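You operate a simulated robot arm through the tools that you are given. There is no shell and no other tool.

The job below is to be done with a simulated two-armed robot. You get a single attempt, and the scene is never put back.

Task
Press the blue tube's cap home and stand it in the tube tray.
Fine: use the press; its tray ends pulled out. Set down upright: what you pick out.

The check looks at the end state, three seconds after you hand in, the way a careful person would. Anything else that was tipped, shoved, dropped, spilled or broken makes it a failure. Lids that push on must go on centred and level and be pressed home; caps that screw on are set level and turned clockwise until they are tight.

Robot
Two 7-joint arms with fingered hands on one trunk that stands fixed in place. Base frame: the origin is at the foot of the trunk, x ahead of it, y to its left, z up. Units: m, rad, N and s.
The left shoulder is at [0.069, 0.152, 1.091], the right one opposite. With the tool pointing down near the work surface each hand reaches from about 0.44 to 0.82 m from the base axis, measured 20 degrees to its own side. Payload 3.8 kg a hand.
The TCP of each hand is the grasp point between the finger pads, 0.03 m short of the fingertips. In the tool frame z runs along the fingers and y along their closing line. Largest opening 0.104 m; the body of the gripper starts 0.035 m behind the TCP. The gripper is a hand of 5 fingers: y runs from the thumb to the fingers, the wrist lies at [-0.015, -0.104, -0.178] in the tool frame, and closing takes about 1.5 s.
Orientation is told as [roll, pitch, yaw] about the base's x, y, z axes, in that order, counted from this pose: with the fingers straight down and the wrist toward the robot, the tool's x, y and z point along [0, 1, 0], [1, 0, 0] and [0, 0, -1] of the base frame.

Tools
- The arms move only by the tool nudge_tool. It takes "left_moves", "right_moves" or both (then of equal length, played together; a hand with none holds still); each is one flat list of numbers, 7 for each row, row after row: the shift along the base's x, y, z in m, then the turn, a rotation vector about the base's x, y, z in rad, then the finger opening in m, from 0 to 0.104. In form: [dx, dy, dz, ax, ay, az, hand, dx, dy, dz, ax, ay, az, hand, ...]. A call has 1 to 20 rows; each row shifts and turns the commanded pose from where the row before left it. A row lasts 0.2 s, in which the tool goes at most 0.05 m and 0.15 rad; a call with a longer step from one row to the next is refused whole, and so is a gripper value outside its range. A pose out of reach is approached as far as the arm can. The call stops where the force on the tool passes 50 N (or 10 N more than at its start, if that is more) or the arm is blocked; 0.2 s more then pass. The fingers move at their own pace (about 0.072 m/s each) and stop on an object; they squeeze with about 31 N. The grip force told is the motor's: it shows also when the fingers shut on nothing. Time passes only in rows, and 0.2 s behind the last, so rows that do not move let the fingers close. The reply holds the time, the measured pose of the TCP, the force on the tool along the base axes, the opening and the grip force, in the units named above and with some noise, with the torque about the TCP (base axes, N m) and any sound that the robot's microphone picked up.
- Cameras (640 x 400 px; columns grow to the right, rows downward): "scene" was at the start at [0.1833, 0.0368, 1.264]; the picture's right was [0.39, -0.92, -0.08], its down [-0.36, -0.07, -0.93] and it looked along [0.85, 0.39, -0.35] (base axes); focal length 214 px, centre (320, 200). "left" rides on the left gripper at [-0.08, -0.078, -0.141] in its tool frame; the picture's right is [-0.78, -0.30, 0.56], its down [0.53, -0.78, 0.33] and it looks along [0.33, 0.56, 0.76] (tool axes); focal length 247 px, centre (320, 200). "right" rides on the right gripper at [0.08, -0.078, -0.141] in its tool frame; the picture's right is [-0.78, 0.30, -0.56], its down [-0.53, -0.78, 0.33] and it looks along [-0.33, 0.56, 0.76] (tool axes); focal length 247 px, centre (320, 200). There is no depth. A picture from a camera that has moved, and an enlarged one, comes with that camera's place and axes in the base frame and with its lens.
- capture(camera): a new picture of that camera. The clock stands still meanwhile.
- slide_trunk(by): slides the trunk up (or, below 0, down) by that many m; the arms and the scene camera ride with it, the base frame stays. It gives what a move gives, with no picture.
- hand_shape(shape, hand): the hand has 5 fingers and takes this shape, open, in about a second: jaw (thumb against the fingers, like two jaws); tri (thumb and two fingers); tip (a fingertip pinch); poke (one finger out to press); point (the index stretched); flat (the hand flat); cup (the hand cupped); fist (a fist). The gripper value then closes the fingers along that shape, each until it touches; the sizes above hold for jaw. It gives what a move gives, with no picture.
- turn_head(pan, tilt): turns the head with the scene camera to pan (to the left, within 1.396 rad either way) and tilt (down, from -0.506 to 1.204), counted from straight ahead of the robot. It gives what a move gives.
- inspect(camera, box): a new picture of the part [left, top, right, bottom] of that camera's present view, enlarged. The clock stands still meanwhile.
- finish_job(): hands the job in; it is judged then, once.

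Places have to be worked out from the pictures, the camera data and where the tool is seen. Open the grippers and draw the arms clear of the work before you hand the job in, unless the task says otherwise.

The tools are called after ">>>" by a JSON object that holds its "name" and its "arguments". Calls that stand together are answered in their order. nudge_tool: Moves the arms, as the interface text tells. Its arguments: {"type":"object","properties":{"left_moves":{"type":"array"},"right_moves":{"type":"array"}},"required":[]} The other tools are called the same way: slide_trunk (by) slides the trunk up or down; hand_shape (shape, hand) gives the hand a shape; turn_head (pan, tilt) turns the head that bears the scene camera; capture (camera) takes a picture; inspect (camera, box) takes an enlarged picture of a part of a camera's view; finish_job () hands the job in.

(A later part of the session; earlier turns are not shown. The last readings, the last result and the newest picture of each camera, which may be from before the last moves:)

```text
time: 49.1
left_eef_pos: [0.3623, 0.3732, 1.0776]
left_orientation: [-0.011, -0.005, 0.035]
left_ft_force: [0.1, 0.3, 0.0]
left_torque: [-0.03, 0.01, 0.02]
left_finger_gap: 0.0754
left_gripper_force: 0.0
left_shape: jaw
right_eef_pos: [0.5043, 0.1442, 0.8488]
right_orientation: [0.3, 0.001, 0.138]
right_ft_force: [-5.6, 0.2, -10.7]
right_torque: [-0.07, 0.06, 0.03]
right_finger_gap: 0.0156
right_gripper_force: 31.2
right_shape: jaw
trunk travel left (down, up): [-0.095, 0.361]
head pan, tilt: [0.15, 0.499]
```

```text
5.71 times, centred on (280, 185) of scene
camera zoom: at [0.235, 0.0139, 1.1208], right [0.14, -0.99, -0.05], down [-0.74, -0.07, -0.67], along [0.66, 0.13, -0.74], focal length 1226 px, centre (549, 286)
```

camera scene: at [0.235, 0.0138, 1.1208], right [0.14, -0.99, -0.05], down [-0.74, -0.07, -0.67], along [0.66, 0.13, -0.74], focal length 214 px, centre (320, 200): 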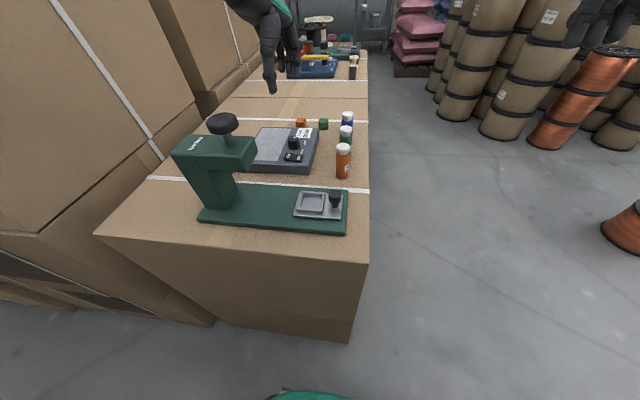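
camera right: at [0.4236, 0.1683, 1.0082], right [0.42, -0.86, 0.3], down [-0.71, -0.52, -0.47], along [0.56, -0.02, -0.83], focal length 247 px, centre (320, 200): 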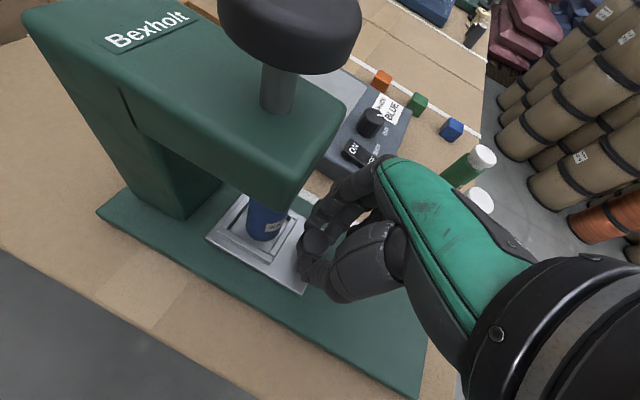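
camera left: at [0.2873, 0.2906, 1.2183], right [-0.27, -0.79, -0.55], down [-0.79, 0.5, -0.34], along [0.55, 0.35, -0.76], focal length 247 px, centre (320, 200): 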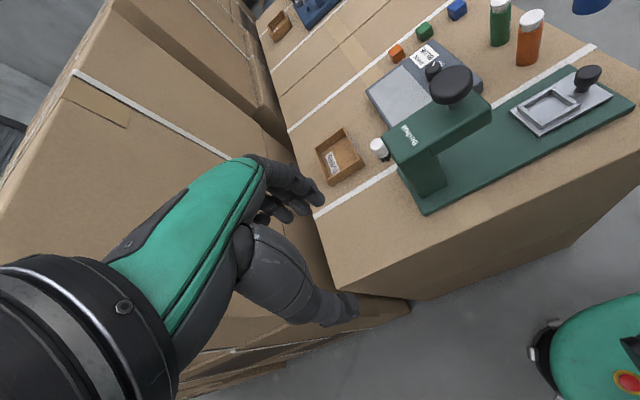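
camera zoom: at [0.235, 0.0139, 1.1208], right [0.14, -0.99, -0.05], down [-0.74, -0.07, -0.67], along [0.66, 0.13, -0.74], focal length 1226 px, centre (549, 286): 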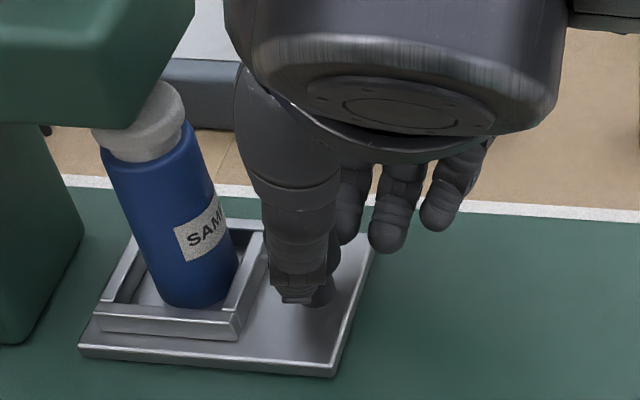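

No clear contact is visible, but margin is thin. I'll lean the hand 0.12 rad further from the head, pivoting on the knob, then push a further 9 mm gently.

>>> {"name": "nudge_tool", "arguments": {"right_moves": [0, -0.0011, -0.0004, 0.06, 0, 0, 0.005, 0, -0.0011, -0.0004, 0.06, 0, 0, 0.005, 0, 0, 0, 0, 0, 0, 0.005]}}

>>> {"name": "nudge_tool", "arguments": {"right_moves": [0, 0.003, 0, 0, 0, 0, 0.005, 0, 0.003, 0, 0, 0, 0, 0.005, 0, 0.003, 0, 0, 0, 0, 0.005, 0, 0, 0, 0, 0, 0, 0.005]}}

>>> {"name": "inspect", "arguments": {"camera": "right", "box": [160, 50, 400, 300]}}

>>> {"name": "inspect", "arguments": {"camera": "scene", "box": [160, 90, 360, 230]}}

>>> {"name": "inspect", "arguments": {"camera": "left", "box": [400, 50, 600, 200]}}

```text
time: 49.9
left_eef_pos: [0.3628, 0.3721, 1.0773]
left_orientation: [-0.01, -0.004, 0.035]
left_ft_force: [-0.9, 0.0, -0.6]
left_torque: [0.02, -0.02, 0.01]
left_finger_gap: 0.0752
left_gripper_force: 0.1
left_shape: jaw
right_eef_pos: [0.504, 0.1418, 0.8489]
right_orientation: [0.42, -0.016, 0.136]
right_ft_force: [-4.3, -0.5, -8.5]
right_torque: [-0.23, 0.09, 0.02]
right_finger_gap: 0.0155
right_gripper_force: 31.3
right_shape: jaw
trunk travel left (down, up): [-0.095, 0.361]
head pan, tilt: [0.15, 0.499]
```

```text
time: 50.9
left_eef_pos: [0.363, 0.3714, 1.0771]
left_orientation: [-0.01, -0.006, 0.034]
left_ft_force: [-0.5, -0.5, -0.1]
left_torque: [0.02, -0.04, -0.01]
left_finger_gap: 0.0755
left_gripper_force: 0.0
left_shape: jaw
right_eef_pos: [0.5032, 0.1493, 0.8481]
right_orientation: [0.419, -0.018, 0.132]
right_ft_force: [-3.4, -4.5, -6.3]
right_torque: [-0.28, 0.05, 0.03]
right_finger_gap: 0.0157
right_gripper_force: 30.4
right_shape: jaw
trunk travel left (down, up): [-0.095, 0.361]
head pan, tilt: [0.15, 0.499]
```

```text
1.60 times, centred on (280, 175) of right
camera zoom: at [0.4233, 0.1549, 1.009], right [0.42, -0.89, 0.2], down [-0.71, -0.45, -0.53], along [0.56, 0.08, -0.82], focal length 395 px, centre (384, 240)
```

zoom: 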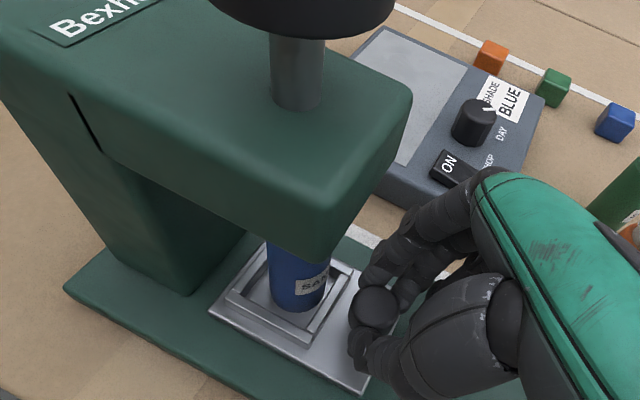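

```text
2.86 times, centred on (260, 160) of scene
camera zoom: at [0.2348, 0.0132, 1.1209], right [0.14, -0.99, -0.05], down [-0.74, -0.07, -0.67], along [0.66, 0.13, -0.74], focal length 613 px, centre (491, 314)
```

zoom: 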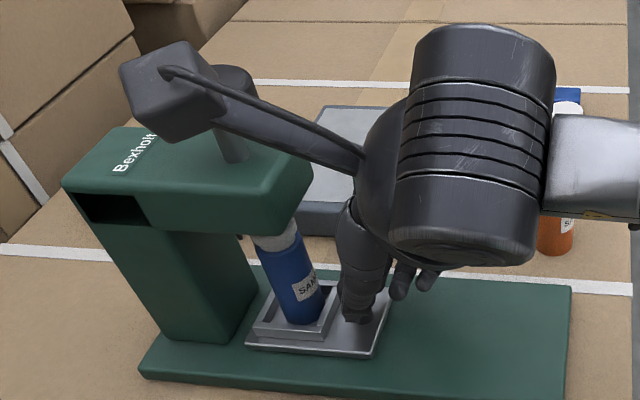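

```text
2.67 times, centred on (500, 125) of left
camera zoom: at [0.2869, 0.2903, 1.2185], right [-0.27, -0.79, -0.55], down [-0.79, 0.5, -0.34], along [0.55, 0.35, -0.76], focal length 659 px, centre (-160, 400)
```

zoom: 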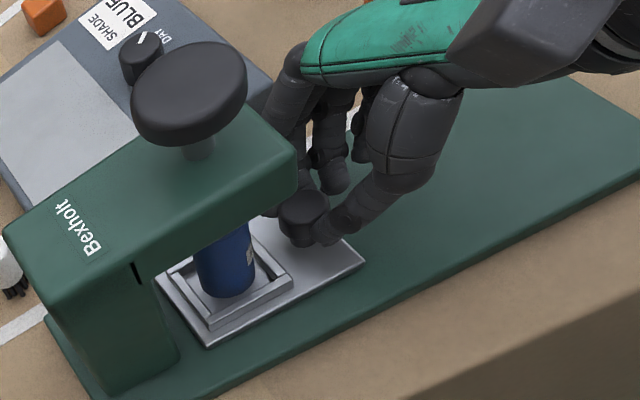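

Resistance in y started (4.5 N), so the tray may be near its stop. Something dark also shows on the press body in the scene view, so I'll zoom in on it.

>>> {"name": "inspect", "arguments": {"camera": "scene", "box": [160, 110, 260, 210]}}

>>> {"name": "inspect", "arguments": {"camera": "left", "box": [380, 80, 500, 200]}}

>>> {"name": "inspect", "arguments": {"camera": "left", "box": [440, 100, 560, 190]}}

>>> {"name": "inspect", "arguments": {"camera": "right", "box": [230, 190, 330, 290]}}

```text
4.00 times, centred on (210, 160) of scene
camera zoom: at [0.2348, 0.0132, 1.1209], right [0.14, -0.99, -0.05], down [-0.74, -0.07, -0.67], along [0.66, 0.13, -0.74], focal length 858 px, centre (760, 360)
```

zoom: 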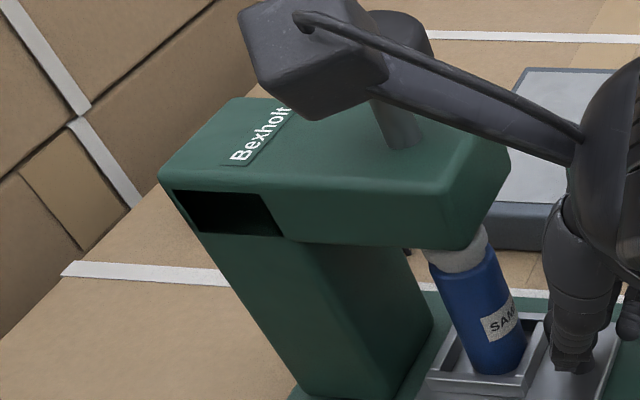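

```text
3.33 times, centred on (440, 140) of left
camera zoom: at [0.2869, 0.2903, 1.2185], right [-0.27, -0.79, -0.55], down [-0.79, 0.5, -0.34], along [0.55, 0.35, -0.76], focal length 823 px, centre (-80, 400)
```

zoom: 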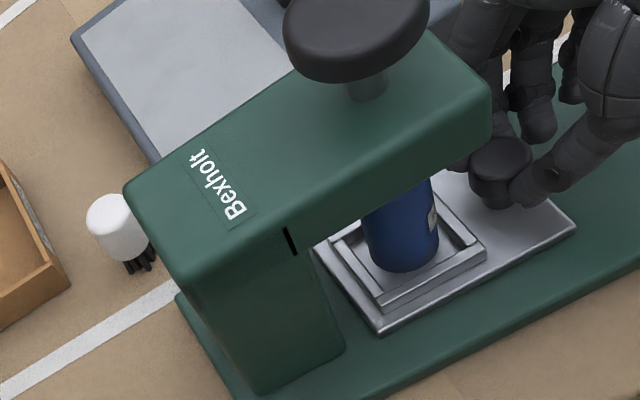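

```text
4.44 times, centred on (500, 145) of left
camera zoom: at [0.2869, 0.2903, 1.2185], right [-0.27, -0.79, -0.55], down [-0.79, 0.5, -0.34], along [0.55, 0.35, -0.76], focal length 1098 px, centre (-480, 444)
```

zoom: 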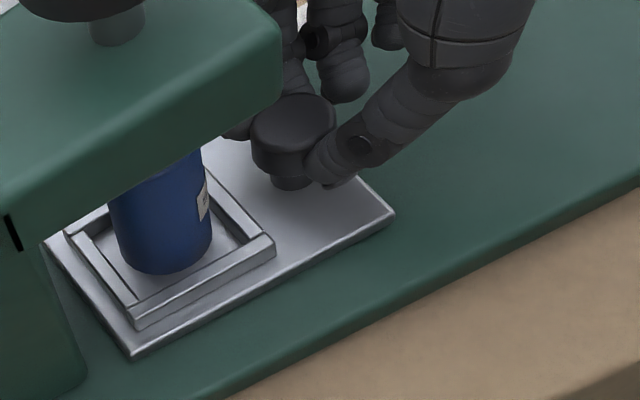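

```text
4.00 times, centred on (280, 240) of right
camera zoom: at [0.4233, 0.1549, 1.009], right [0.42, -0.89, 0.2], down [-0.71, -0.45, -0.53], along [0.56, 0.08, -0.82], focal length 988 px, centre (480, 40)
```

zoom: 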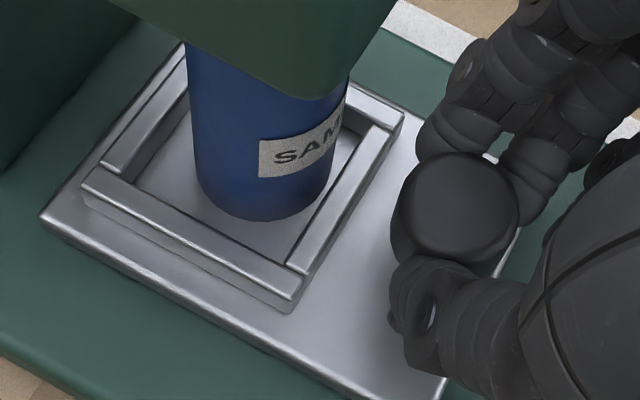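

The dark patch shows only in the scene camera; the left camera sees plain green there, so I take it as a rendering effect and will re-check. The tray is near the column, so I'll push 6 mm more to feel for the stop.

>>> {"name": "nudge_tool", "arguments": {"right_moves": [0, 0.002, 0, 0, 0, 0, 0.005, 0, 0.002, 0, 0, 0, 0, 0.005, 0, 0.002, 0, 0, 0, 0, 0.005, 0, 0, 0, 0, 0, 0, 0.005]}}

>>> {"name": "inspect", "arguments": {"camera": "left", "box": [440, 100, 560, 190]}}

>>> {"name": "inspect", "arguments": {"camera": "scene", "box": [160, 110, 320, 230]}}

```text
time: 51.9
left_eef_pos: [0.3613, 0.3682, 1.0798]
left_orientation: [-0.006, -0.006, 0.035]
left_ft_force: [1.4, -1.0, -0.7]
left_torque: [-0.01, 0.01, 0.04]
left_finger_gap: 0.075
left_gripper_force: 0.1
left_shape: jaw
right_eef_pos: [0.5056, 0.1529, 0.8485]
right_orientation: [0.42, -0.018, 0.136]
right_ft_force: [-8.7, -25.1, 1.7]
right_torque: [-0.65, 0.3, -0.11]
right_finger_gap: 0.016
right_gripper_force: 30.4
right_shape: jaw
trunk travel left (down, up): [-0.095, 0.361]
head pan, tilt: [0.15, 0.499]
```

```text
4.44 times, centred on (500, 145) of left
camera zoom: at [0.2851, 0.2874, 1.2199], right [-0.26, -0.79, -0.55], down [-0.79, 0.51, -0.34], along [0.55, 0.35, -0.76], focal length 1098 px, centre (-480, 444)
```

zoom: 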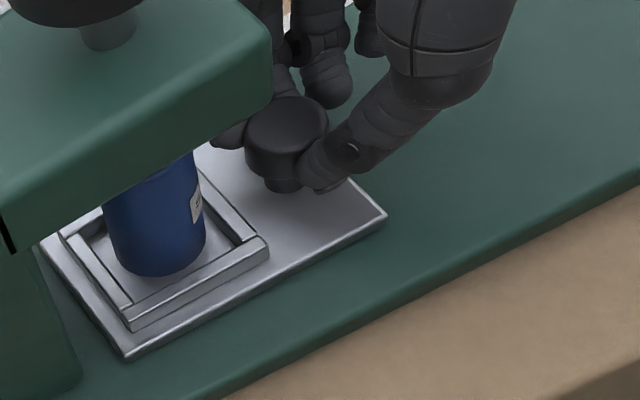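

```text
3.33 times, centred on (240, 170) of scene
camera zoom: at [0.2334, 0.0098, 1.1213], right [0.14, -0.99, -0.05], down [-0.74, -0.07, -0.67], along [0.66, 0.13, -0.74], focal length 715 px, centre (587, 300)
```

zoom: 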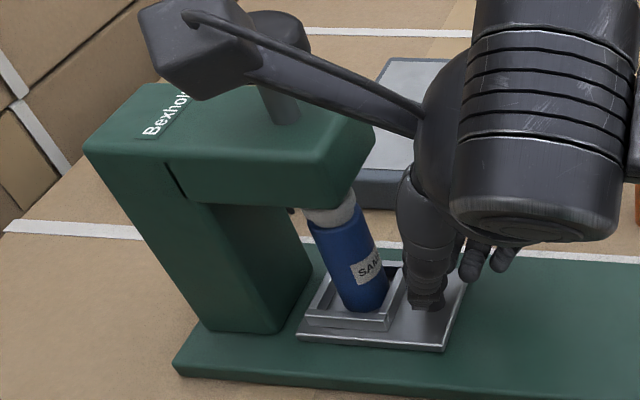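

The push met a firm stop at 25 N; the torque sign puts the contact at the knob, so the tray is fully in. The dark patch has vanished, so it was a rendering glitch. I'll relax the push, open, and back out along the tool axis.

>>> {"name": "nudge_tool", "arguments": {"right_moves": [0, -0.002, 0, 0, 0, 0, 0.005, 0, -0.002, 0, 0, 0, 0, 0.005, 0, 0, 0, 0, 0, 0, 0.02, 0, 0, 0, 0, 0, 0, 0.04, 0, 0, 0, 0, 0, 0, 0.056, 0, 0, 0, 0, 0, 0, 0.056, 0, -0.008, 0.018, 0, 0, 0, 0.056, 0, -0.012, 0.027, 0, 0, 0, 0.056, 0, -0.012, 0.027, 0, 0, 0, 0.056, 0, -0.03, 0.02, 0, 0, 0, 0.056, 0, -0.04, 0.01, 0, 0, 0, 0.056, 0, -0.04, 0, 0, 0, 0, 0.056, 0, -0.04, 0, 0, 0, 0, 0.056, 0, -0.04, 0, 0, 0, 0, 0.056]}}

>>> {"name": "inspect", "arguments": {"camera": "left", "box": [400, 20, 640, 200]}}

>>> {"name": "inspect", "arguments": {"camera": "scene", "box": [160, 90, 360, 230]}}

>>> {"name": "capture", "arguments": {"camera": "right"}}

```text
time: 54.9
left_eef_pos: [0.3631, 0.3701, 1.0779]
left_orientation: [-0.01, -0.005, 0.035]
left_ft_force: [-0.6, 0.2, 0.6]
left_torque: [0.0, -0.02, -0.02]
left_finger_gap: 0.0754
left_gripper_force: 0.0
left_shape: jaw
right_eef_pos: [0.5039, -0.0752, 0.9502]
right_orientation: [0.417, -0.015, 0.139]
right_ft_force: [0.1, -0.7, -0.3]
right_torque: [0.05, 0.01, 0.02]
right_finger_gap: 0.0554
right_gripper_force: 0.1
right_shape: jaw
trunk travel left (down, up): [-0.095, 0.361]
head pan, tilt: [0.15, 0.499]
```

```text
2.22 times, centred on (520, 110) of left
camera zoom: at [0.2861, 0.2897, 1.2189], right [-0.27, -0.79, -0.55], down [-0.79, 0.5, -0.34], along [0.55, 0.35, -0.76], focal length 549 px, centre (-124, 400)
```

zoom: 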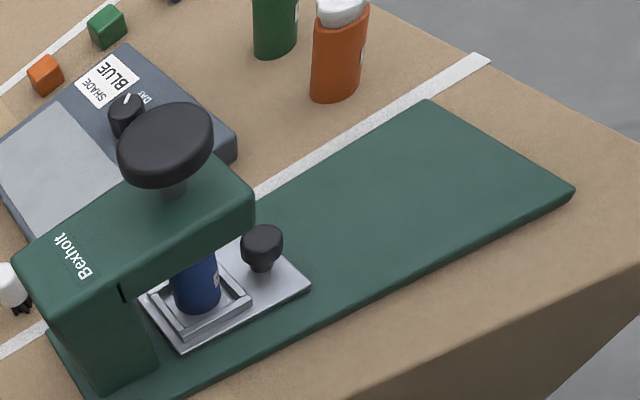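

```text
2.86 times, centred on (260, 160) of scene
camera zoom: at [0.2342, 0.0126, 1.1211], right [0.14, -0.99, -0.05], down [-0.74, -0.07, -0.67], along [0.66, 0.13, -0.74], focal length 613 px, centre (491, 314)
```

zoom: 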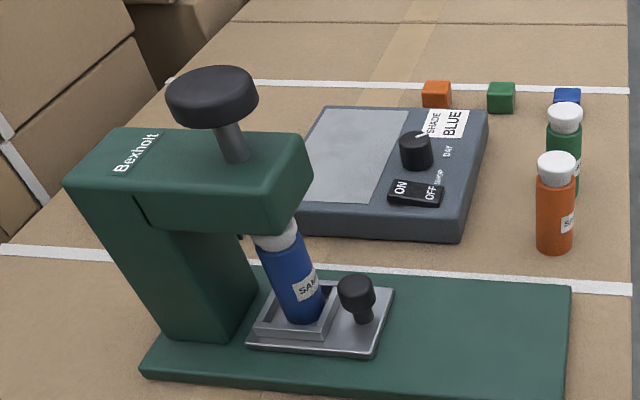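

```text
taken
camera right: at [0.4228, -0.0703, 1.1117], right [0.42, -0.89, 0.2], down [-0.71, -0.46, -0.54], along [0.56, 0.08, -0.82], focal length 247 px, centre (320, 200)
```

right: 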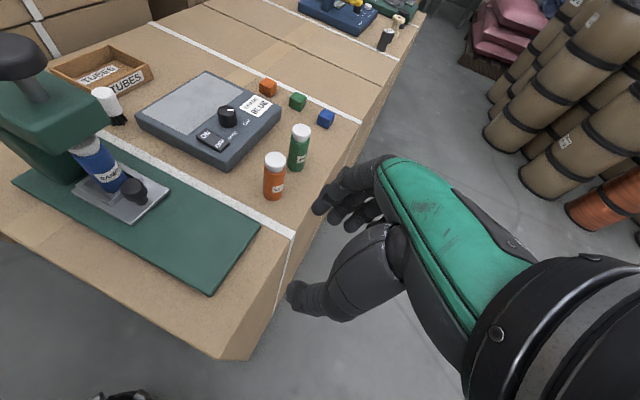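

The tray is in and the tube stands under the ram. The ram knob's top centre is near (0.507, 0.205, 0.97). I'll close the left hand and bring it above that knob.

>>> {"name": "nudge_tool", "arguments": {"left_moves": [0.0237, -0.0275, 0.005, 0, 0, -0.02, 0, 0.0237, -0.0275, 0, 0, 0, -0.02, 0, 0.0237, -0.0275, 0, 0, 0, -0.02, 0, 0.0237, -0.0275, 0, 0, 0, -0.02, 0, 0.0237, -0.0275, 0, 0, 0, -0.02, 0, 0.0237, -0.0275, 0, 0, 0, -0.02, 0, 0, 0, 0, 0, 0, 0, 0, 0, 0, 0, 0, 0, 0, 0]}}

>>> {"name": "capture", "arguments": {"camera": "left"}}

>>> {"name": "inspect", "arguments": {"camera": "scene", "box": [160, 60, 360, 220]}}

>>> {"name": "inspect", "arguments": {"camera": "right", "box": [0, 0, 200, 240]}}

```text
time: 56.7
left_eef_pos: [0.5021, 0.2077, 1.0818]
left_orientation: [-0.009, -0.006, -0.087]
left_ft_force: [0.8, -0.8, -0.3]
left_torque: [-0.01, -0.02, -0.01]
left_finger_gap: 0.0
left_gripper_force: 30.6
left_shape: jaw
right_eef_pos: [0.5048, -0.0744, 0.9512]
right_orientation: [0.419, -0.018, 0.136]
right_ft_force: [-0.2, -0.4, 0.2]
right_torque: [-0.02, 0.0, -0.02]
right_finger_gap: 0.0554
right_gripper_force: 0.1
right_shape: jaw
trunk travel left (down, up): [-0.095, 0.361]
head pan, tilt: [0.15, 0.499]
```

```text
taken
camera left: at [0.417, 0.1347, 1.2221], right [-0.36, -0.75, -0.55], down [-0.73, 0.6, -0.34], along [0.59, 0.28, -0.76], focal length 247 px, centre (320, 200)
```

left: 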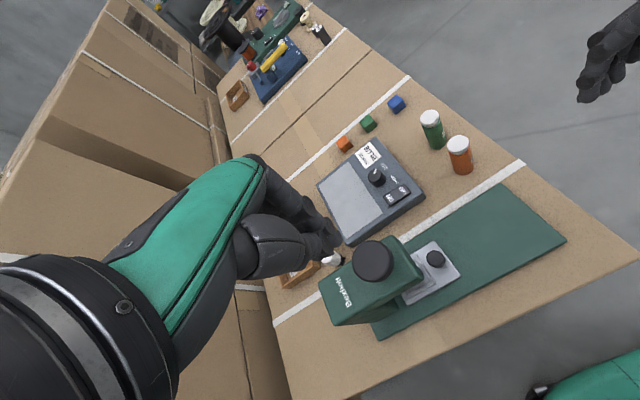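

```text
2.50 times, centred on (260, 140) of scene
camera zoom: at [0.2348, 0.0133, 1.1209], right [0.14, -0.99, -0.05], down [-0.74, -0.07, -0.67], along [0.66, 0.13, -0.74], focal length 536 px, centre (470, 350)
```

zoom: 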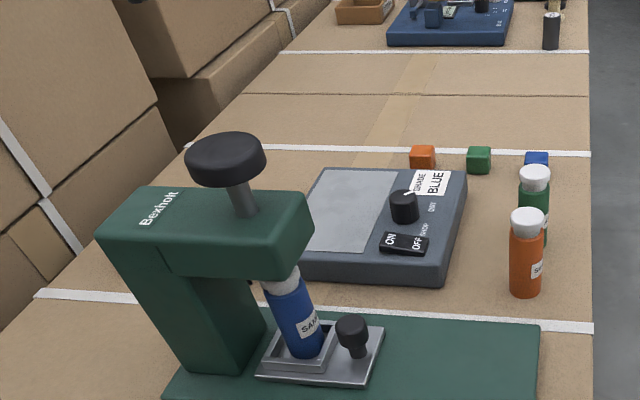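

```text
1.67 times, centred on (100, 120) of right
camera zoom: at [0.4237, -0.0692, 1.1114], right [0.42, -0.89, 0.2], down [-0.71, -0.45, -0.53], along [0.56, 0.08, -0.82], focal length 412 px, centre (687, 333)
```

zoom: 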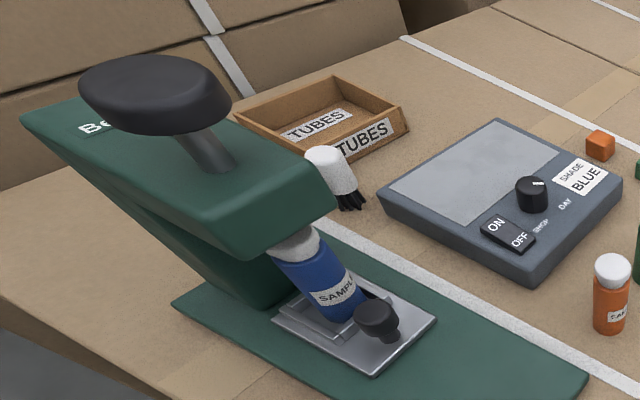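

The left camera confirms the knob centre at (0.505, 0.204). I'll align over it and descend until the fingertips are just above.

>>> {"name": "nudge_tool", "arguments": {"left_moves": [0.003, -0.003, -0.02, 0, 0, 0, 0, 0, 0, -0.02, 0, 0, 0, 0, 0, 0, -0.02, 0, 0, 0, 0, 0, 0, -0.006, 0, 0, 0, 0, 0, 0, 0, 0, 0, 0, 0]}}

>>> {"name": "inspect", "arguments": {"camera": "left", "box": [220, 150, 460, 350]}}

>>> {"name": "inspect", "arguments": {"camera": "scene", "box": [160, 40, 360, 200]}}

>>> {"name": "inspect", "arguments": {"camera": "right", "box": [0, 0, 200, 240]}}

```text
time: 57.9
left_eef_pos: [0.5063, 0.203, 1.0165]
left_orientation: [-0.011, -0.006, -0.086]
left_ft_force: [0.3, 0.5, -0.5]
left_torque: [-0.01, 0.0, 0.0]
left_finger_gap: 0.0
left_gripper_force: 31.1
left_shape: jaw
right_eef_pos: [0.5043, -0.0737, 0.9506]
right_orientation: [0.42, -0.018, 0.136]
right_ft_force: [0.9, -0.2, 0.4]
right_torque: [-0.02, 0.02, -0.01]
right_finger_gap: 0.0554
right_gripper_force: 0.1
right_shape: jaw
trunk travel left (down, up): [-0.095, 0.361]
head pan, tilt: [0.15, 0.499]
```

```text
2.00 times, centred on (340, 250) of left
camera zoom: at [0.4206, 0.131, 1.157], right [-0.36, -0.75, -0.55], down [-0.73, 0.6, -0.34], along [0.59, 0.28, -0.76], focal length 494 px, centre (280, 100)
```

zoom: 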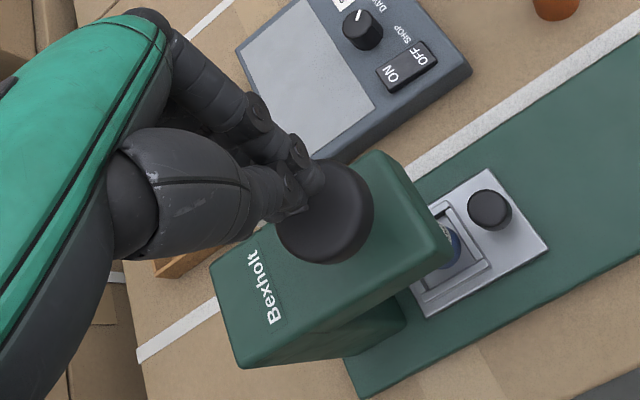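

```text
2.50 times, centred on (260, 120) of scene
camera zoom: at [0.2346, 0.0135, 1.1209], right [0.14, -0.99, -0.05], down [-0.74, -0.07, -0.67], along [0.66, 0.13, -0.74], focal length 536 px, centre (470, 400)
```

zoom: 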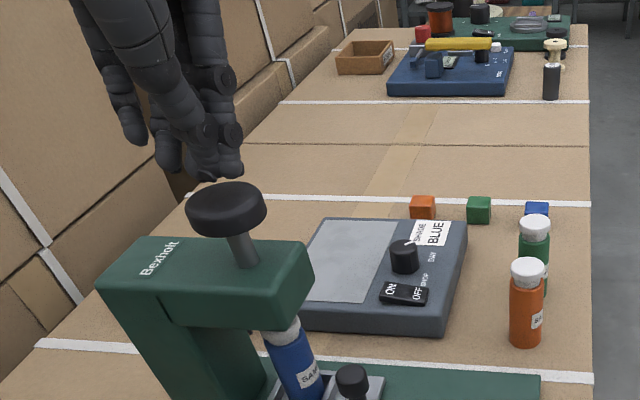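

```text
1.67 times, centred on (100, 120) of right
camera zoom: at [0.4235, -0.069, 1.1115], right [0.42, -0.89, 0.2], down [-0.71, -0.45, -0.53], along [0.56, 0.08, -0.82], focal length 412 px, centre (687, 333)
```

zoom: 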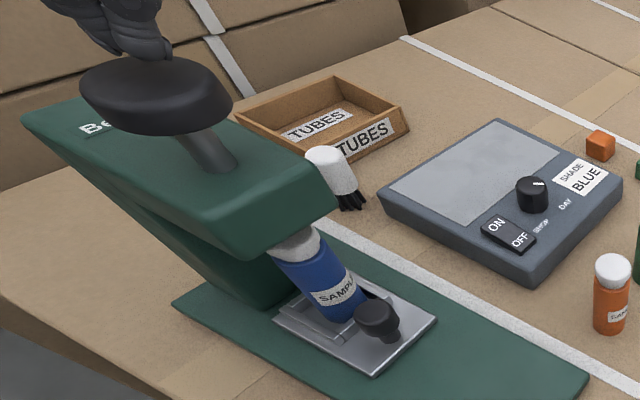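

Fingertips are about 1 cm above the knob, near its centre. I'll press down in small steps and watch force and sound.

>>> {"name": "nudge_tool", "arguments": {"left_moves": [-0.001, 0.002, -0.004, 0, 0, 0, 0, 0, 0, -0.004, 0, 0, 0, 0, 0, 0, -0.004, 0, 0, 0, 0, 0, 0, -0.003, 0, 0, 0, 0, 0, 0, -0.003, 0, 0, 0, 0, 0, 0, -0.003, 0, 0, 0, 0]}}

```text
time: 59.3
left_eef_pos: [0.5061, 0.2041, 0.9972]
left_orientation: [-0.01, -0.008, -0.085]
left_ft_force: [1.9, 0.8, 5.4]
left_torque: [0.1, -0.05, -0.01]
left_finger_gap: 0.0
left_gripper_force: 30.6
left_shape: jaw
right_eef_pos: [0.5043, -0.0736, 0.9511]
right_orientation: [0.419, -0.016, 0.136]
right_ft_force: [0.0, -0.2, 0.1]
right_torque: [-0.02, -0.02, 0.0]
right_finger_gap: 0.0558
right_gripper_force: 0.1
right_shape: jaw
trunk travel left (down, up): [-0.095, 0.361]
head pan, tilt: [0.15, 0.499]
```

Contact: 5.4 N, likely the return spring. I'll keep pressing down in small steps.

>>> {"name": "nudge_tool", "arguments": {"left_moves": [0, 0, -0.003, 0, 0, 0, 0, 0, 0, -0.003, 0, 0, 0, 0, 0, 0, -0.003, 0, 0, 0, 0, 0, 0, -0.003, 0, 0, 0, 0, 0, 0, 0, 0, 0, 0, 0]}}

>>> {"name": "inspect", "arguments": {"camera": "scene", "box": [160, 60, 320, 220]}}

>>> {"name": "inspect", "arguments": {"camera": "right", "box": [0, 0, 200, 240]}}

```text
time: 60.5
left_eef_pos: [0.5051, 0.2051, 0.99]
left_orientation: [-0.01, -0.021, -0.084]
left_ft_force: [6.7, 3.3, 44.3]
left_torque: [0.09, -0.35, -0.02]
left_finger_gap: 0.0
left_gripper_force: 31.2
left_shape: jaw
right_eef_pos: [0.5024, -0.075, 0.9541]
right_orientation: [0.419, -0.023, 0.136]
right_ft_force: [0.1, -1.0, 0.2]
right_torque: [-0.01, -0.02, 0.02]
right_finger_gap: 0.0554
right_gripper_force: 0.1
right_shape: jaw
trunk travel left (down, up): [-0.095, 0.361]
head pan, tilt: [0.15, 0.499]
```

```text
2.50 times, centred on (240, 140) of scene
camera zoom: at [0.2313, 0.0124, 1.1223], right [0.14, -0.99, -0.05], down [-0.74, -0.07, -0.67], along [0.66, 0.13, -0.74], focal length 536 px, centre (520, 350)
```

zoom: 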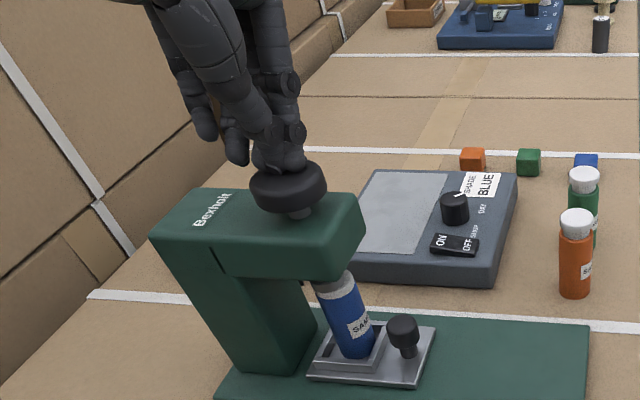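

```text
1.67 times, centred on (100, 120) of right
camera zoom: at [0.4202, -0.0701, 1.1135], right [0.42, -0.89, 0.2], down [-0.71, -0.45, -0.54], along [0.57, 0.08, -0.82], focal length 412 px, centre (687, 333)
```

zoom: 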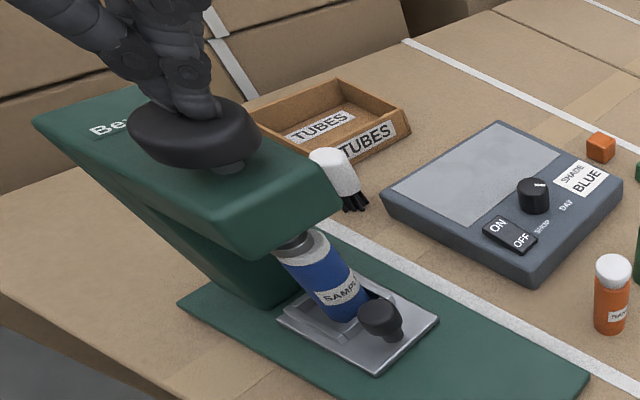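

The ram is down on the cap and force is 44 N. The cap may need more to seat, so I'll press further and listen.

>>> {"name": "nudge_tool", "arguments": {"left_moves": [0, 0, -0.003, 0, 0, 0, 0, 0, 0, -0.003, 0, 0, 0, 0, 0, 0, 0, 0, 0, 0, 0]}}

>>> {"name": "inspect", "arguments": {"camera": "right", "box": [40, 110, 160, 220]}}

```text
time: 61.0
left_eef_pos: [0.5085, 0.205, 0.992]
left_orientation: [-0.013, -0.034, -0.087]
left_ft_force: [-6.2, 1.1, 25.2]
left_torque: [0.08, 0.24, 0.0]
left_finger_gap: 0.0
left_gripper_force: 30.7
left_shape: jaw
right_eef_pos: [0.5016, -0.0729, 0.9509]
right_orientation: [0.419, -0.019, 0.137]
right_ft_force: [0.5, 0.2, 0.7]
right_torque: [-0.04, -0.01, 0.0]
right_finger_gap: 0.0557
right_gripper_force: 0.1
right_shape: jaw
trunk travel left (down, up): [-0.095, 0.361]
head pan, tilt: [0.15, 0.499]
stopped in row 2 (left hand): the force on the tool passed its limit at 57 N (the readings are from after the stop); the commanded pose is now the measured one
```

```text
3.64 times, centred on (100, 165) of right
camera zoom: at [0.4208, -0.0695, 1.1118], right [0.42, -0.89, 0.2], down [-0.71, -0.45, -0.54], along [0.57, 0.08, -0.82], focal length 898 px, centre (1120, 327)
```

zoom: 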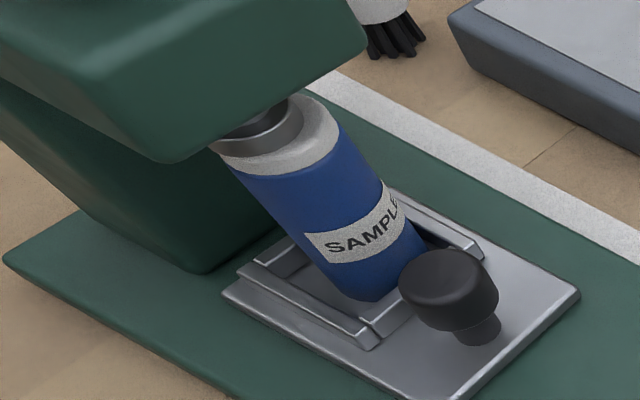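

The call stopped at 57 N. In this view the ram disc sits about 5 mm toward +y of the cap centre, so the tray likely slid back when I relaxed my grip. I'll raise the left hand off the knob and re-seat the tray before pressing again.

>>> {"name": "nudge_tool", "arguments": {"left_moves": [0, 0, 0.01, 0, 0.02, 0, 0, 0, 0, 0.015, 0, 0.01, 0, 0, 0, 0, 0.02, 0, 0, 0, 0, 0, 0, 0.02, 0, 0, 0, 0, 0, 0, 0, 0, 0, 0, 0]}}

>>> {"name": "inspect", "arguments": {"camera": "right", "box": [20, 80, 200, 220]}}

>>> {"name": "inspect", "arguments": {"camera": "scene", "box": [160, 100, 320, 220]}}

>>> {"name": "inspect", "arguments": {"camera": "right", "box": [60, 120, 140, 180]}}

```text
time: 62.2
left_eef_pos: [0.5094, 0.2053, 1.0516]
left_orientation: [-0.013, 0.007, -0.085]
left_ft_force: [0.2, -0.2, 0.9]
left_torque: [0.01, -0.01, 0.03]
left_finger_gap: 0.0
left_gripper_force: 30.6
left_shape: jaw
right_eef_pos: [0.5033, -0.0742, 0.9508]
right_orientation: [0.42, -0.016, 0.136]
right_ft_force: [0.1, 0.4, 0.0]
right_torque: [-0.01, -0.02, -0.01]
right_finger_gap: 0.0559
right_gripper_force: 0.1
right_shape: jaw
trunk travel left (down, up): [-0.095, 0.361]
head pan, tilt: [0.15, 0.499]
```

```text
2.86 times, centred on (110, 150) of right
camera zoom: at [0.4237, -0.0689, 1.1114], right [0.42, -0.89, 0.2], down [-0.71, -0.45, -0.53], along [0.56, 0.08, -0.82], focal length 706 px, centre (920, 343)
```

zoom: 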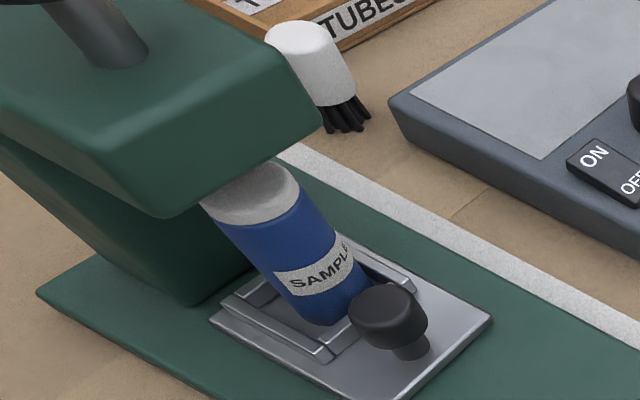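

```text
3.33 times, centred on (240, 160) of scene
camera zoom: at [0.2348, 0.0136, 1.1208], right [0.14, -0.99, -0.05], down [-0.74, -0.07, -0.67], along [0.66, 0.13, -0.74], focal length 715 px, centre (587, 333)
```

zoom: 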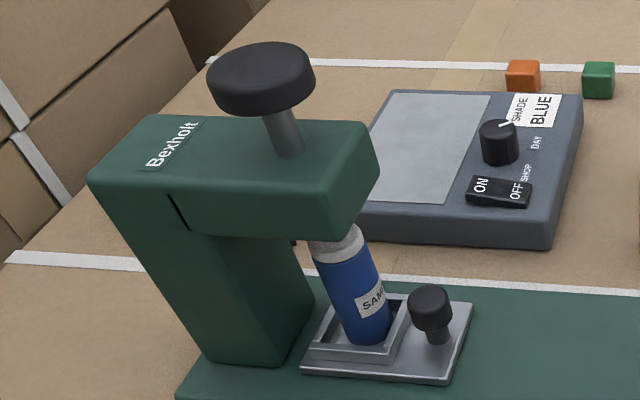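

```text
6.67 times, centred on (100, 150) of right
camera zoom: at [0.4237, -0.0689, 1.1114], right [0.42, -0.89, 0.2], down [-0.71, -0.45, -0.53], along [0.56, 0.08, -0.82], focal length 1646 px, centre (1787, 533)
```

zoom: 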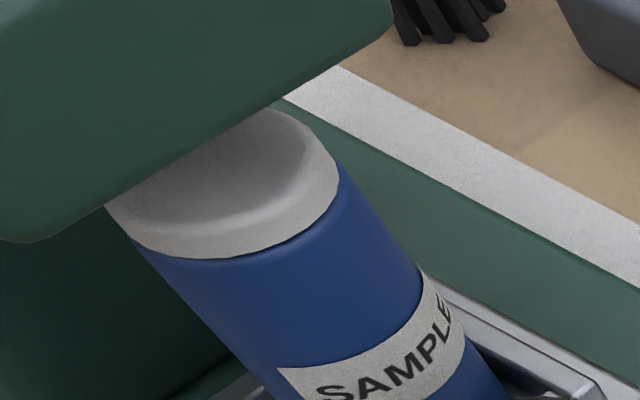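

The cap looks lower and level, but I want a centred second press. I'll close the right hand and push the tray knob from its -y side up to the stop, without gripping this time.

>>> {"name": "nudge_tool", "arguments": {"right_moves": [0, 0.03, -0.01, 0, 0, 0, 0, 0, 0.03, -0.015, 0, 0, 0, 0, 0, 0.03, -0.02, 0, 0, 0, 0, 0, 0.03, -0.02, 0, 0, 0, 0, 0, 0.03, -0.02, 0, 0, 0, 0, 0, 0.01, -0.012, 0, 0, 0, 0, 0, 0, 0, 0, 0, 0, 0]}}

>>> {"name": "inspect", "arguments": {"camera": "right", "box": [160, 100, 400, 320]}}

>>> {"name": "inspect", "arguments": {"camera": "scene", "box": [180, 100, 360, 230]}}

```text
time: 63.8
left_eef_pos: [0.5087, 0.2053, 1.0522]
left_orientation: [-0.013, 0.006, -0.083]
left_ft_force: [-0.3, -0.4, -0.4]
left_torque: [0.03, 0.01, 0.0]
left_finger_gap: 0.0
left_gripper_force: 31.0
left_shape: jaw
right_eef_pos: [0.5028, 0.088, 0.853]
right_orientation: [0.417, -0.017, 0.136]
right_ft_force: [0.4, -0.5, 0.6]
right_torque: [0.0, 0.02, 0.01]
right_finger_gap: 0.0
right_gripper_force: 31.0
right_shape: jaw
trunk travel left (down, up): [-0.095, 0.361]
head pan, tilt: [0.15, 0.499]
```

```text
1.82 times, centred on (280, 210) of right
camera zoom: at [0.4228, 0.0926, 1.0146], right [0.42, -0.89, 0.2], down [-0.71, -0.45, -0.53], along [0.56, 0.08, -0.82], focal length 449 px, centre (393, 182)
```

zoom: 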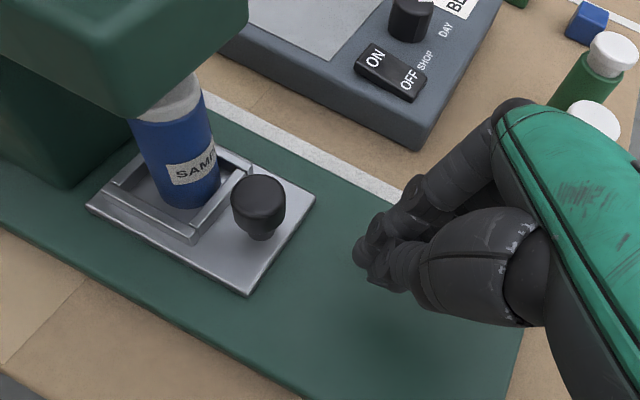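

```text
3.08 times, centred on (270, 165) of scene
camera zoom: at [0.2346, 0.0136, 1.1209], right [0.14, -0.99, -0.05], down [-0.74, -0.07, -0.67], along [0.66, 0.13, -0.74], focal length 660 px, centre (474, 308)
```

zoom: 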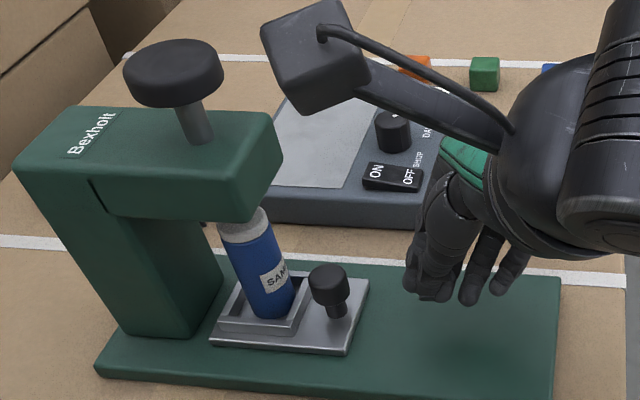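

The knob is at (0.505, 0.158), about 3 mm back from the stop. I'll push it with the closed fingertips in small steps.

>>> {"name": "nudge_tool", "arguments": {"right_moves": [0.001, 0.012, 0, 0, 0, 0, 0, 0, 0.008, 0, 0, 0, 0, 0, 0, 0.004, 0, 0, 0, 0, 0, 0, 0.004, 0, 0, 0, 0, 0, 0, 0.003, 0, 0, 0, 0, 0, 0, 0.003, 0, 0, 0, 0, 0, 0, 0, 0, 0, 0, 0, 0]}}

>>> {"name": "inspect", "arguments": {"camera": "right", "box": [160, 100, 400, 320]}}

```text
time: 65.4
left_eef_pos: [0.5086, 0.2052, 1.0512]
left_orientation: [-0.015, 0.006, -0.082]
left_ft_force: [-0.2, 0.8, 0.3]
left_torque: [-0.02, 0.02, -0.02]
left_finger_gap: 0.0
left_gripper_force: 31.4
left_shape: jaw
right_eef_pos: [0.5063, 0.1197, 0.8554]
right_orientation: [0.419, -0.018, 0.135]
right_ft_force: [-0.4, 0.9, -0.1]
right_torque: [0.01, -0.02, 0.0]
right_finger_gap: 0.0
right_gripper_force: 31.3
right_shape: jaw
trunk travel left (down, up): [-0.095, 0.361]
head pan, tilt: [0.15, 0.499]
```

```text
1.82 times, centred on (280, 210) of right
camera zoom: at [0.425, 0.1247, 1.0153], right [0.42, -0.89, 0.2], down [-0.71, -0.45, -0.53], along [0.56, 0.08, -0.82], focal length 449 px, centre (393, 182)
```

zoom: 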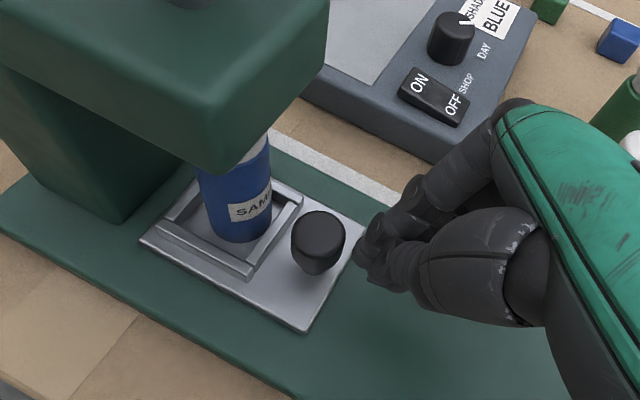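

A few mm gap remains; I'll continue in 2–3 mm steps until force builds.

>>> {"name": "nudge_tool", "arguments": {"right_moves": [-0.001, 0.003, -0.002, 0, 0, 0, 0, 0, 0.003, -0.001, 0, 0, 0, 0, 0, 0.003, 0, 0, 0, 0, 0, 0, 0.002, 0, 0, 0, 0, 0, 0, 0, 0, 0, 0, 0, 0]}}

>>> {"name": "inspect", "arguments": {"camera": "right", "box": [160, 100, 400, 320]}}

```text
time: 66.6
left_eef_pos: [0.5094, 0.2014, 1.0526]
left_orientation: [-0.008, 0.006, -0.084]
left_ft_force: [-0.9, 0.1, -0.5]
left_torque: [-0.01, -0.01, 0.01]
left_finger_gap: 0.0003
left_gripper_force: 31.1
left_shape: jaw
right_eef_pos: [0.5065, 0.1265, 0.8518]
right_orientation: [0.419, -0.019, 0.13]
right_ft_force: [5.6, -31.7, 6.0]
right_torque: [-0.64, -0.17, -0.16]
right_finger_gap: 0.0
right_gripper_force: 31.0
right_shape: jaw
trunk travel left (down, up): [-0.095, 0.361]
head pan, tilt: [0.15, 0.499]
```

```text
1.82 times, centred on (280, 210) of right
camera zoom: at [0.4258, 0.1318, 1.0117], right [0.41, -0.89, 0.2], down [-0.71, -0.45, -0.54], along [0.57, 0.08, -0.82], focal length 449 px, centre (393, 182)
```

zoom: 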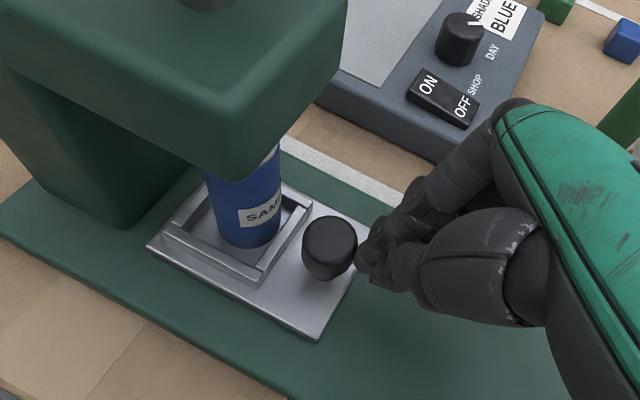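

The tray is firmly against its stop (32 N) with the knob at y 0.161. I'll back the right hand off and return to the earlier viewpoint.

>>> {"name": "nudge_tool", "arguments": {"right_moves": [0, -0.01, 0, 0, 0, 0, 0, 0, -0.03, 0.01, 0, 0, 0, 0, 0, -0.03, 0.02, 0, 0, 0, 0, 0, -0.035, 0.025, 0, 0, 0, 0.03, 0, -0.035, 0.02, 0, 0, 0, 0.056, 0, -0.035, 0.02, 0, 0, 0, 0.056, 0, -0.025, 0.005, 0, 0, 0, 0.056, 0, 0, 0, 0, 0, 0, 0.056]}}

>>> {"name": "inspect", "arguments": {"camera": "right", "box": [20, 80, 200, 220]}}

>>> {"name": "inspect", "arguments": {"camera": "scene", "box": [160, 100, 320, 220]}}

```text
time: 68.4
left_eef_pos: [0.5094, 0.2059, 1.0515]
left_orientation: [-0.015, 0.007, -0.083]
left_ft_force: [-0.7, 1.2, -0.6]
left_torque: [0.01, -0.03, 0.03]
left_finger_gap: 0.0001
left_gripper_force: 30.8
left_shape: jaw
right_eef_pos: [0.5026, -0.0717, 0.952]
right_orientation: [0.417, -0.018, 0.137]
right_ft_force: [0.2, 0.0, -0.5]
right_torque: [0.04, 0.01, 0.01]
right_finger_gap: 0.0557
right_gripper_force: 0.0
right_shape: jaw
trunk travel left (down, up): [-0.095, 0.361]
head pan, tilt: [0.15, 0.499]
```

```text
2.86 times, centred on (110, 150) of right
camera zoom: at [0.4216, -0.0668, 1.1121], right [0.42, -0.89, 0.2], down [-0.71, -0.46, -0.53], along [0.56, 0.08, -0.82], focal length 706 px, centre (920, 343)
```

zoom: 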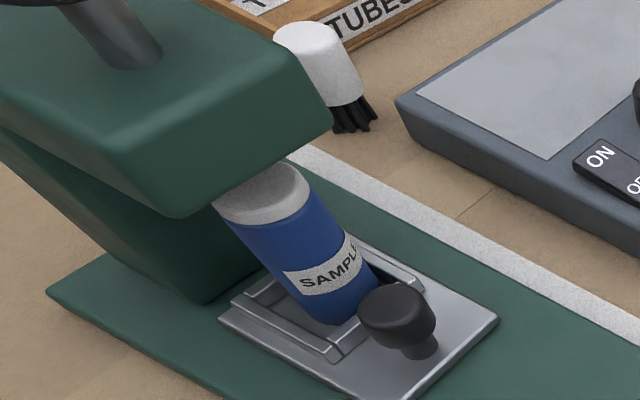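

```text
3.33 times, centred on (240, 160) of scene
camera zoom: at [0.2349, 0.0139, 1.1208], right [0.14, -0.99, -0.05], down [-0.74, -0.07, -0.67], along [0.66, 0.13, -0.74], focal length 715 px, centre (587, 333)
```

zoom: 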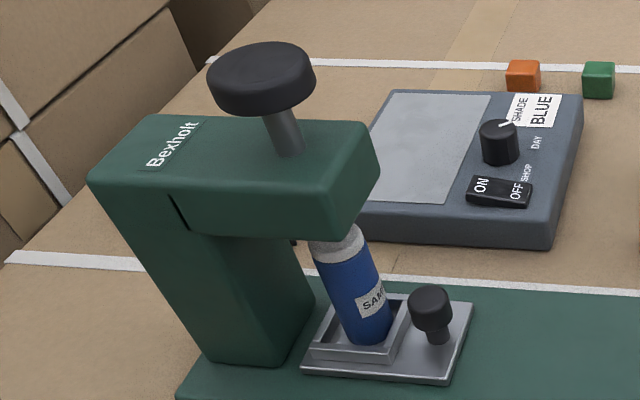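

The tray hadn't actually moved; it was at the stop all along, so the few-mm offset is the tube's play in its pocket. I'll inspect the cap closely to judge whether it is home and level.

>>> {"name": "inspect", "arguments": {"camera": "scene", "box": [228, 150, 272, 190]}}

>>> {"name": "inspect", "arguments": {"camera": "right", "box": [70, 125, 130, 185]}}

>>> {"name": "inspect", "arguments": {"camera": "right", "box": [255, 115, 315, 205]}}

```text
10.00 times, centred on (250, 170) of scene
camera zoom: at [0.2349, 0.0139, 1.1208], right [0.14, -0.99, -0.05], down [-0.74, -0.07, -0.67], along [0.66, 0.13, -0.74], focal length 2145 px, centre (1020, 500)
```

zoom: 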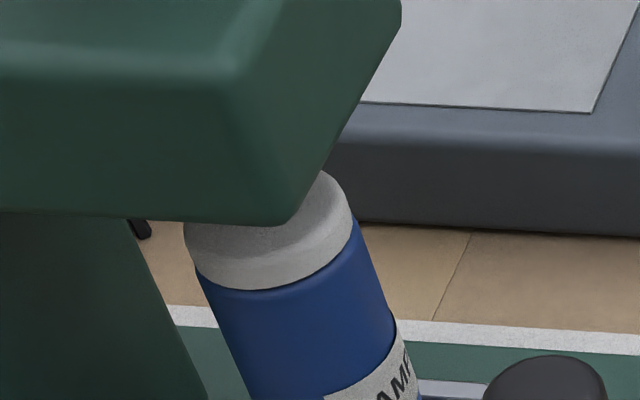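

```text
6.67 times, centred on (100, 155) of right
camera zoom: at [0.4216, -0.0668, 1.1121], right [0.42, -0.89, 0.2], down [-0.71, -0.46, -0.53], along [0.56, 0.08, -0.82], focal length 1646 px, centre (1787, 500)
```

zoom: 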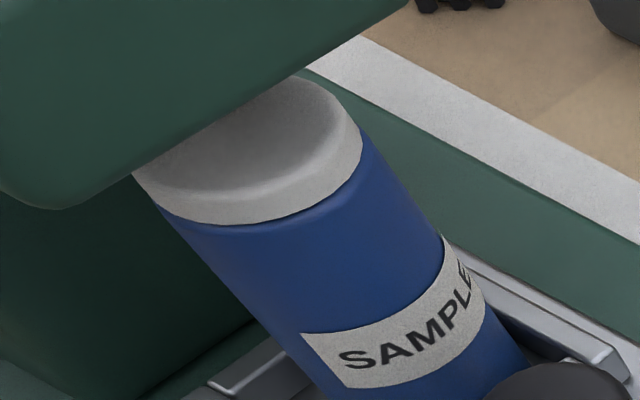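

```text
4.44 times, centred on (285, 160) of right
camera zoom: at [0.4216, -0.0668, 1.1121], right [0.42, -0.89, 0.2], down [-0.71, -0.46, -0.53], along [0.56, 0.08, -0.82], focal length 1098 px, centre (476, 378)
```

zoom: 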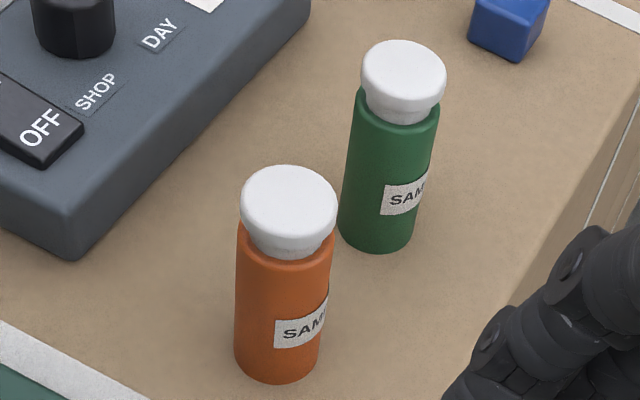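

The unpressed orange and green caps show a gap above a narrow neck, while the blue cap now sits flush and level on its shoulder. I'll give one more press with the tray at its stop to be sure.

>>> {"name": "nudge_tool", "arguments": {"left_moves": [-0.003, 0, -0.02, 0, 0, 0, 0, 0, 0, -0.02, 0, 0, 0, 0, 0, 0, -0.01, 0, 0, 0, 0, 0, 0, -0.004, 0, 0, 0, 0, 0, 0, -0.003, 0, 0, 0, 0, 0, 0, -0.003, 0, 0, 0, 0, 0, 0, 0, 0, 0, 0, 0]}}

>>> {"name": "nudge_tool", "arguments": {"left_moves": [0, 0, -0.003, 0, 0, 0, 0, 0, 0, -0.003, 0, 0, 0, 0, 0, 0, -0.002, 0, 0, 0, 0, 0, 0, -0.002, 0, 0, 0, 0, 0, 0, 0, 0, 0, 0, 0]}}

>>> {"name": "inspect", "arguments": {"camera": "right", "box": [50, 100, 150, 190]}}

```text
time: 70.0
left_eef_pos: [0.5073, 0.2071, 0.9921]
left_orientation: [-0.015, 0.006, -0.083]
left_ft_force: [3.0, 2.3, 8.1]
left_torque: [0.06, -0.09, 0.0]
left_finger_gap: 0.0
left_gripper_force: 31.0
left_shape: jaw
right_eef_pos: [0.5025, -0.0711, 0.9518]
right_orientation: [0.419, -0.017, 0.137]
right_ft_force: [-0.4, -0.3, -0.1]
right_torque: [0.0, -0.01, 0.01]
right_finger_gap: 0.0558
right_gripper_force: 0.1
right_shape: jaw
trunk travel left (down, up): [-0.095, 0.361]
head pan, tilt: [0.15, 0.499]
```

```text
time: 71.0
left_eef_pos: [0.5075, 0.204, 0.992]
left_orientation: [-0.017, -0.021, -0.084]
left_ft_force: [-4.4, 1.8, 22.0]
left_torque: [0.06, 0.14, 0.0]
left_finger_gap: 0.0
left_gripper_force: 30.2
left_shape: jaw
right_eef_pos: [0.5002, -0.0717, 0.9512]
right_orientation: [0.418, -0.02, 0.135]
right_ft_force: [0.0, 0.0, 0.0]
right_torque: [0.02, 0.0, 0.0]
right_finger_gap: 0.0554
right_gripper_force: 0.1
right_shape: jaw
trunk travel left (down, up): [-0.095, 0.361]
head pan, tilt: [0.15, 0.499]
stopped in row 5 (left hand): the force on the tool passed its limit at 52 N (the readings are from after the stop); the commanded pose is now the measured one
```

```text
4.44 times, centred on (100, 145) of right
camera zoom: at [0.4191, -0.0672, 1.1125], right [0.42, -0.89, 0.2], down [-0.71, -0.45, -0.54], along [0.57, 0.08, -0.82], focal length 1098 px, centre (1298, 444)
```

zoom: 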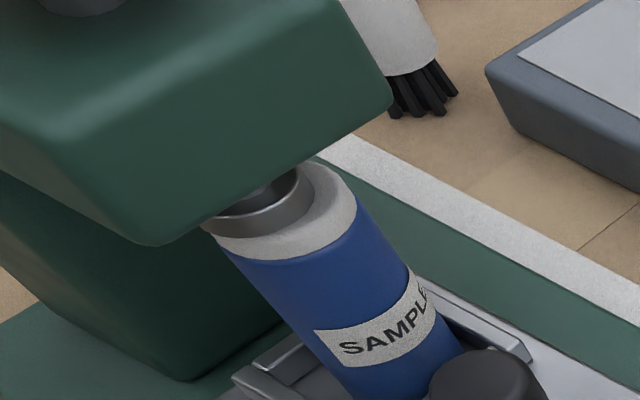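

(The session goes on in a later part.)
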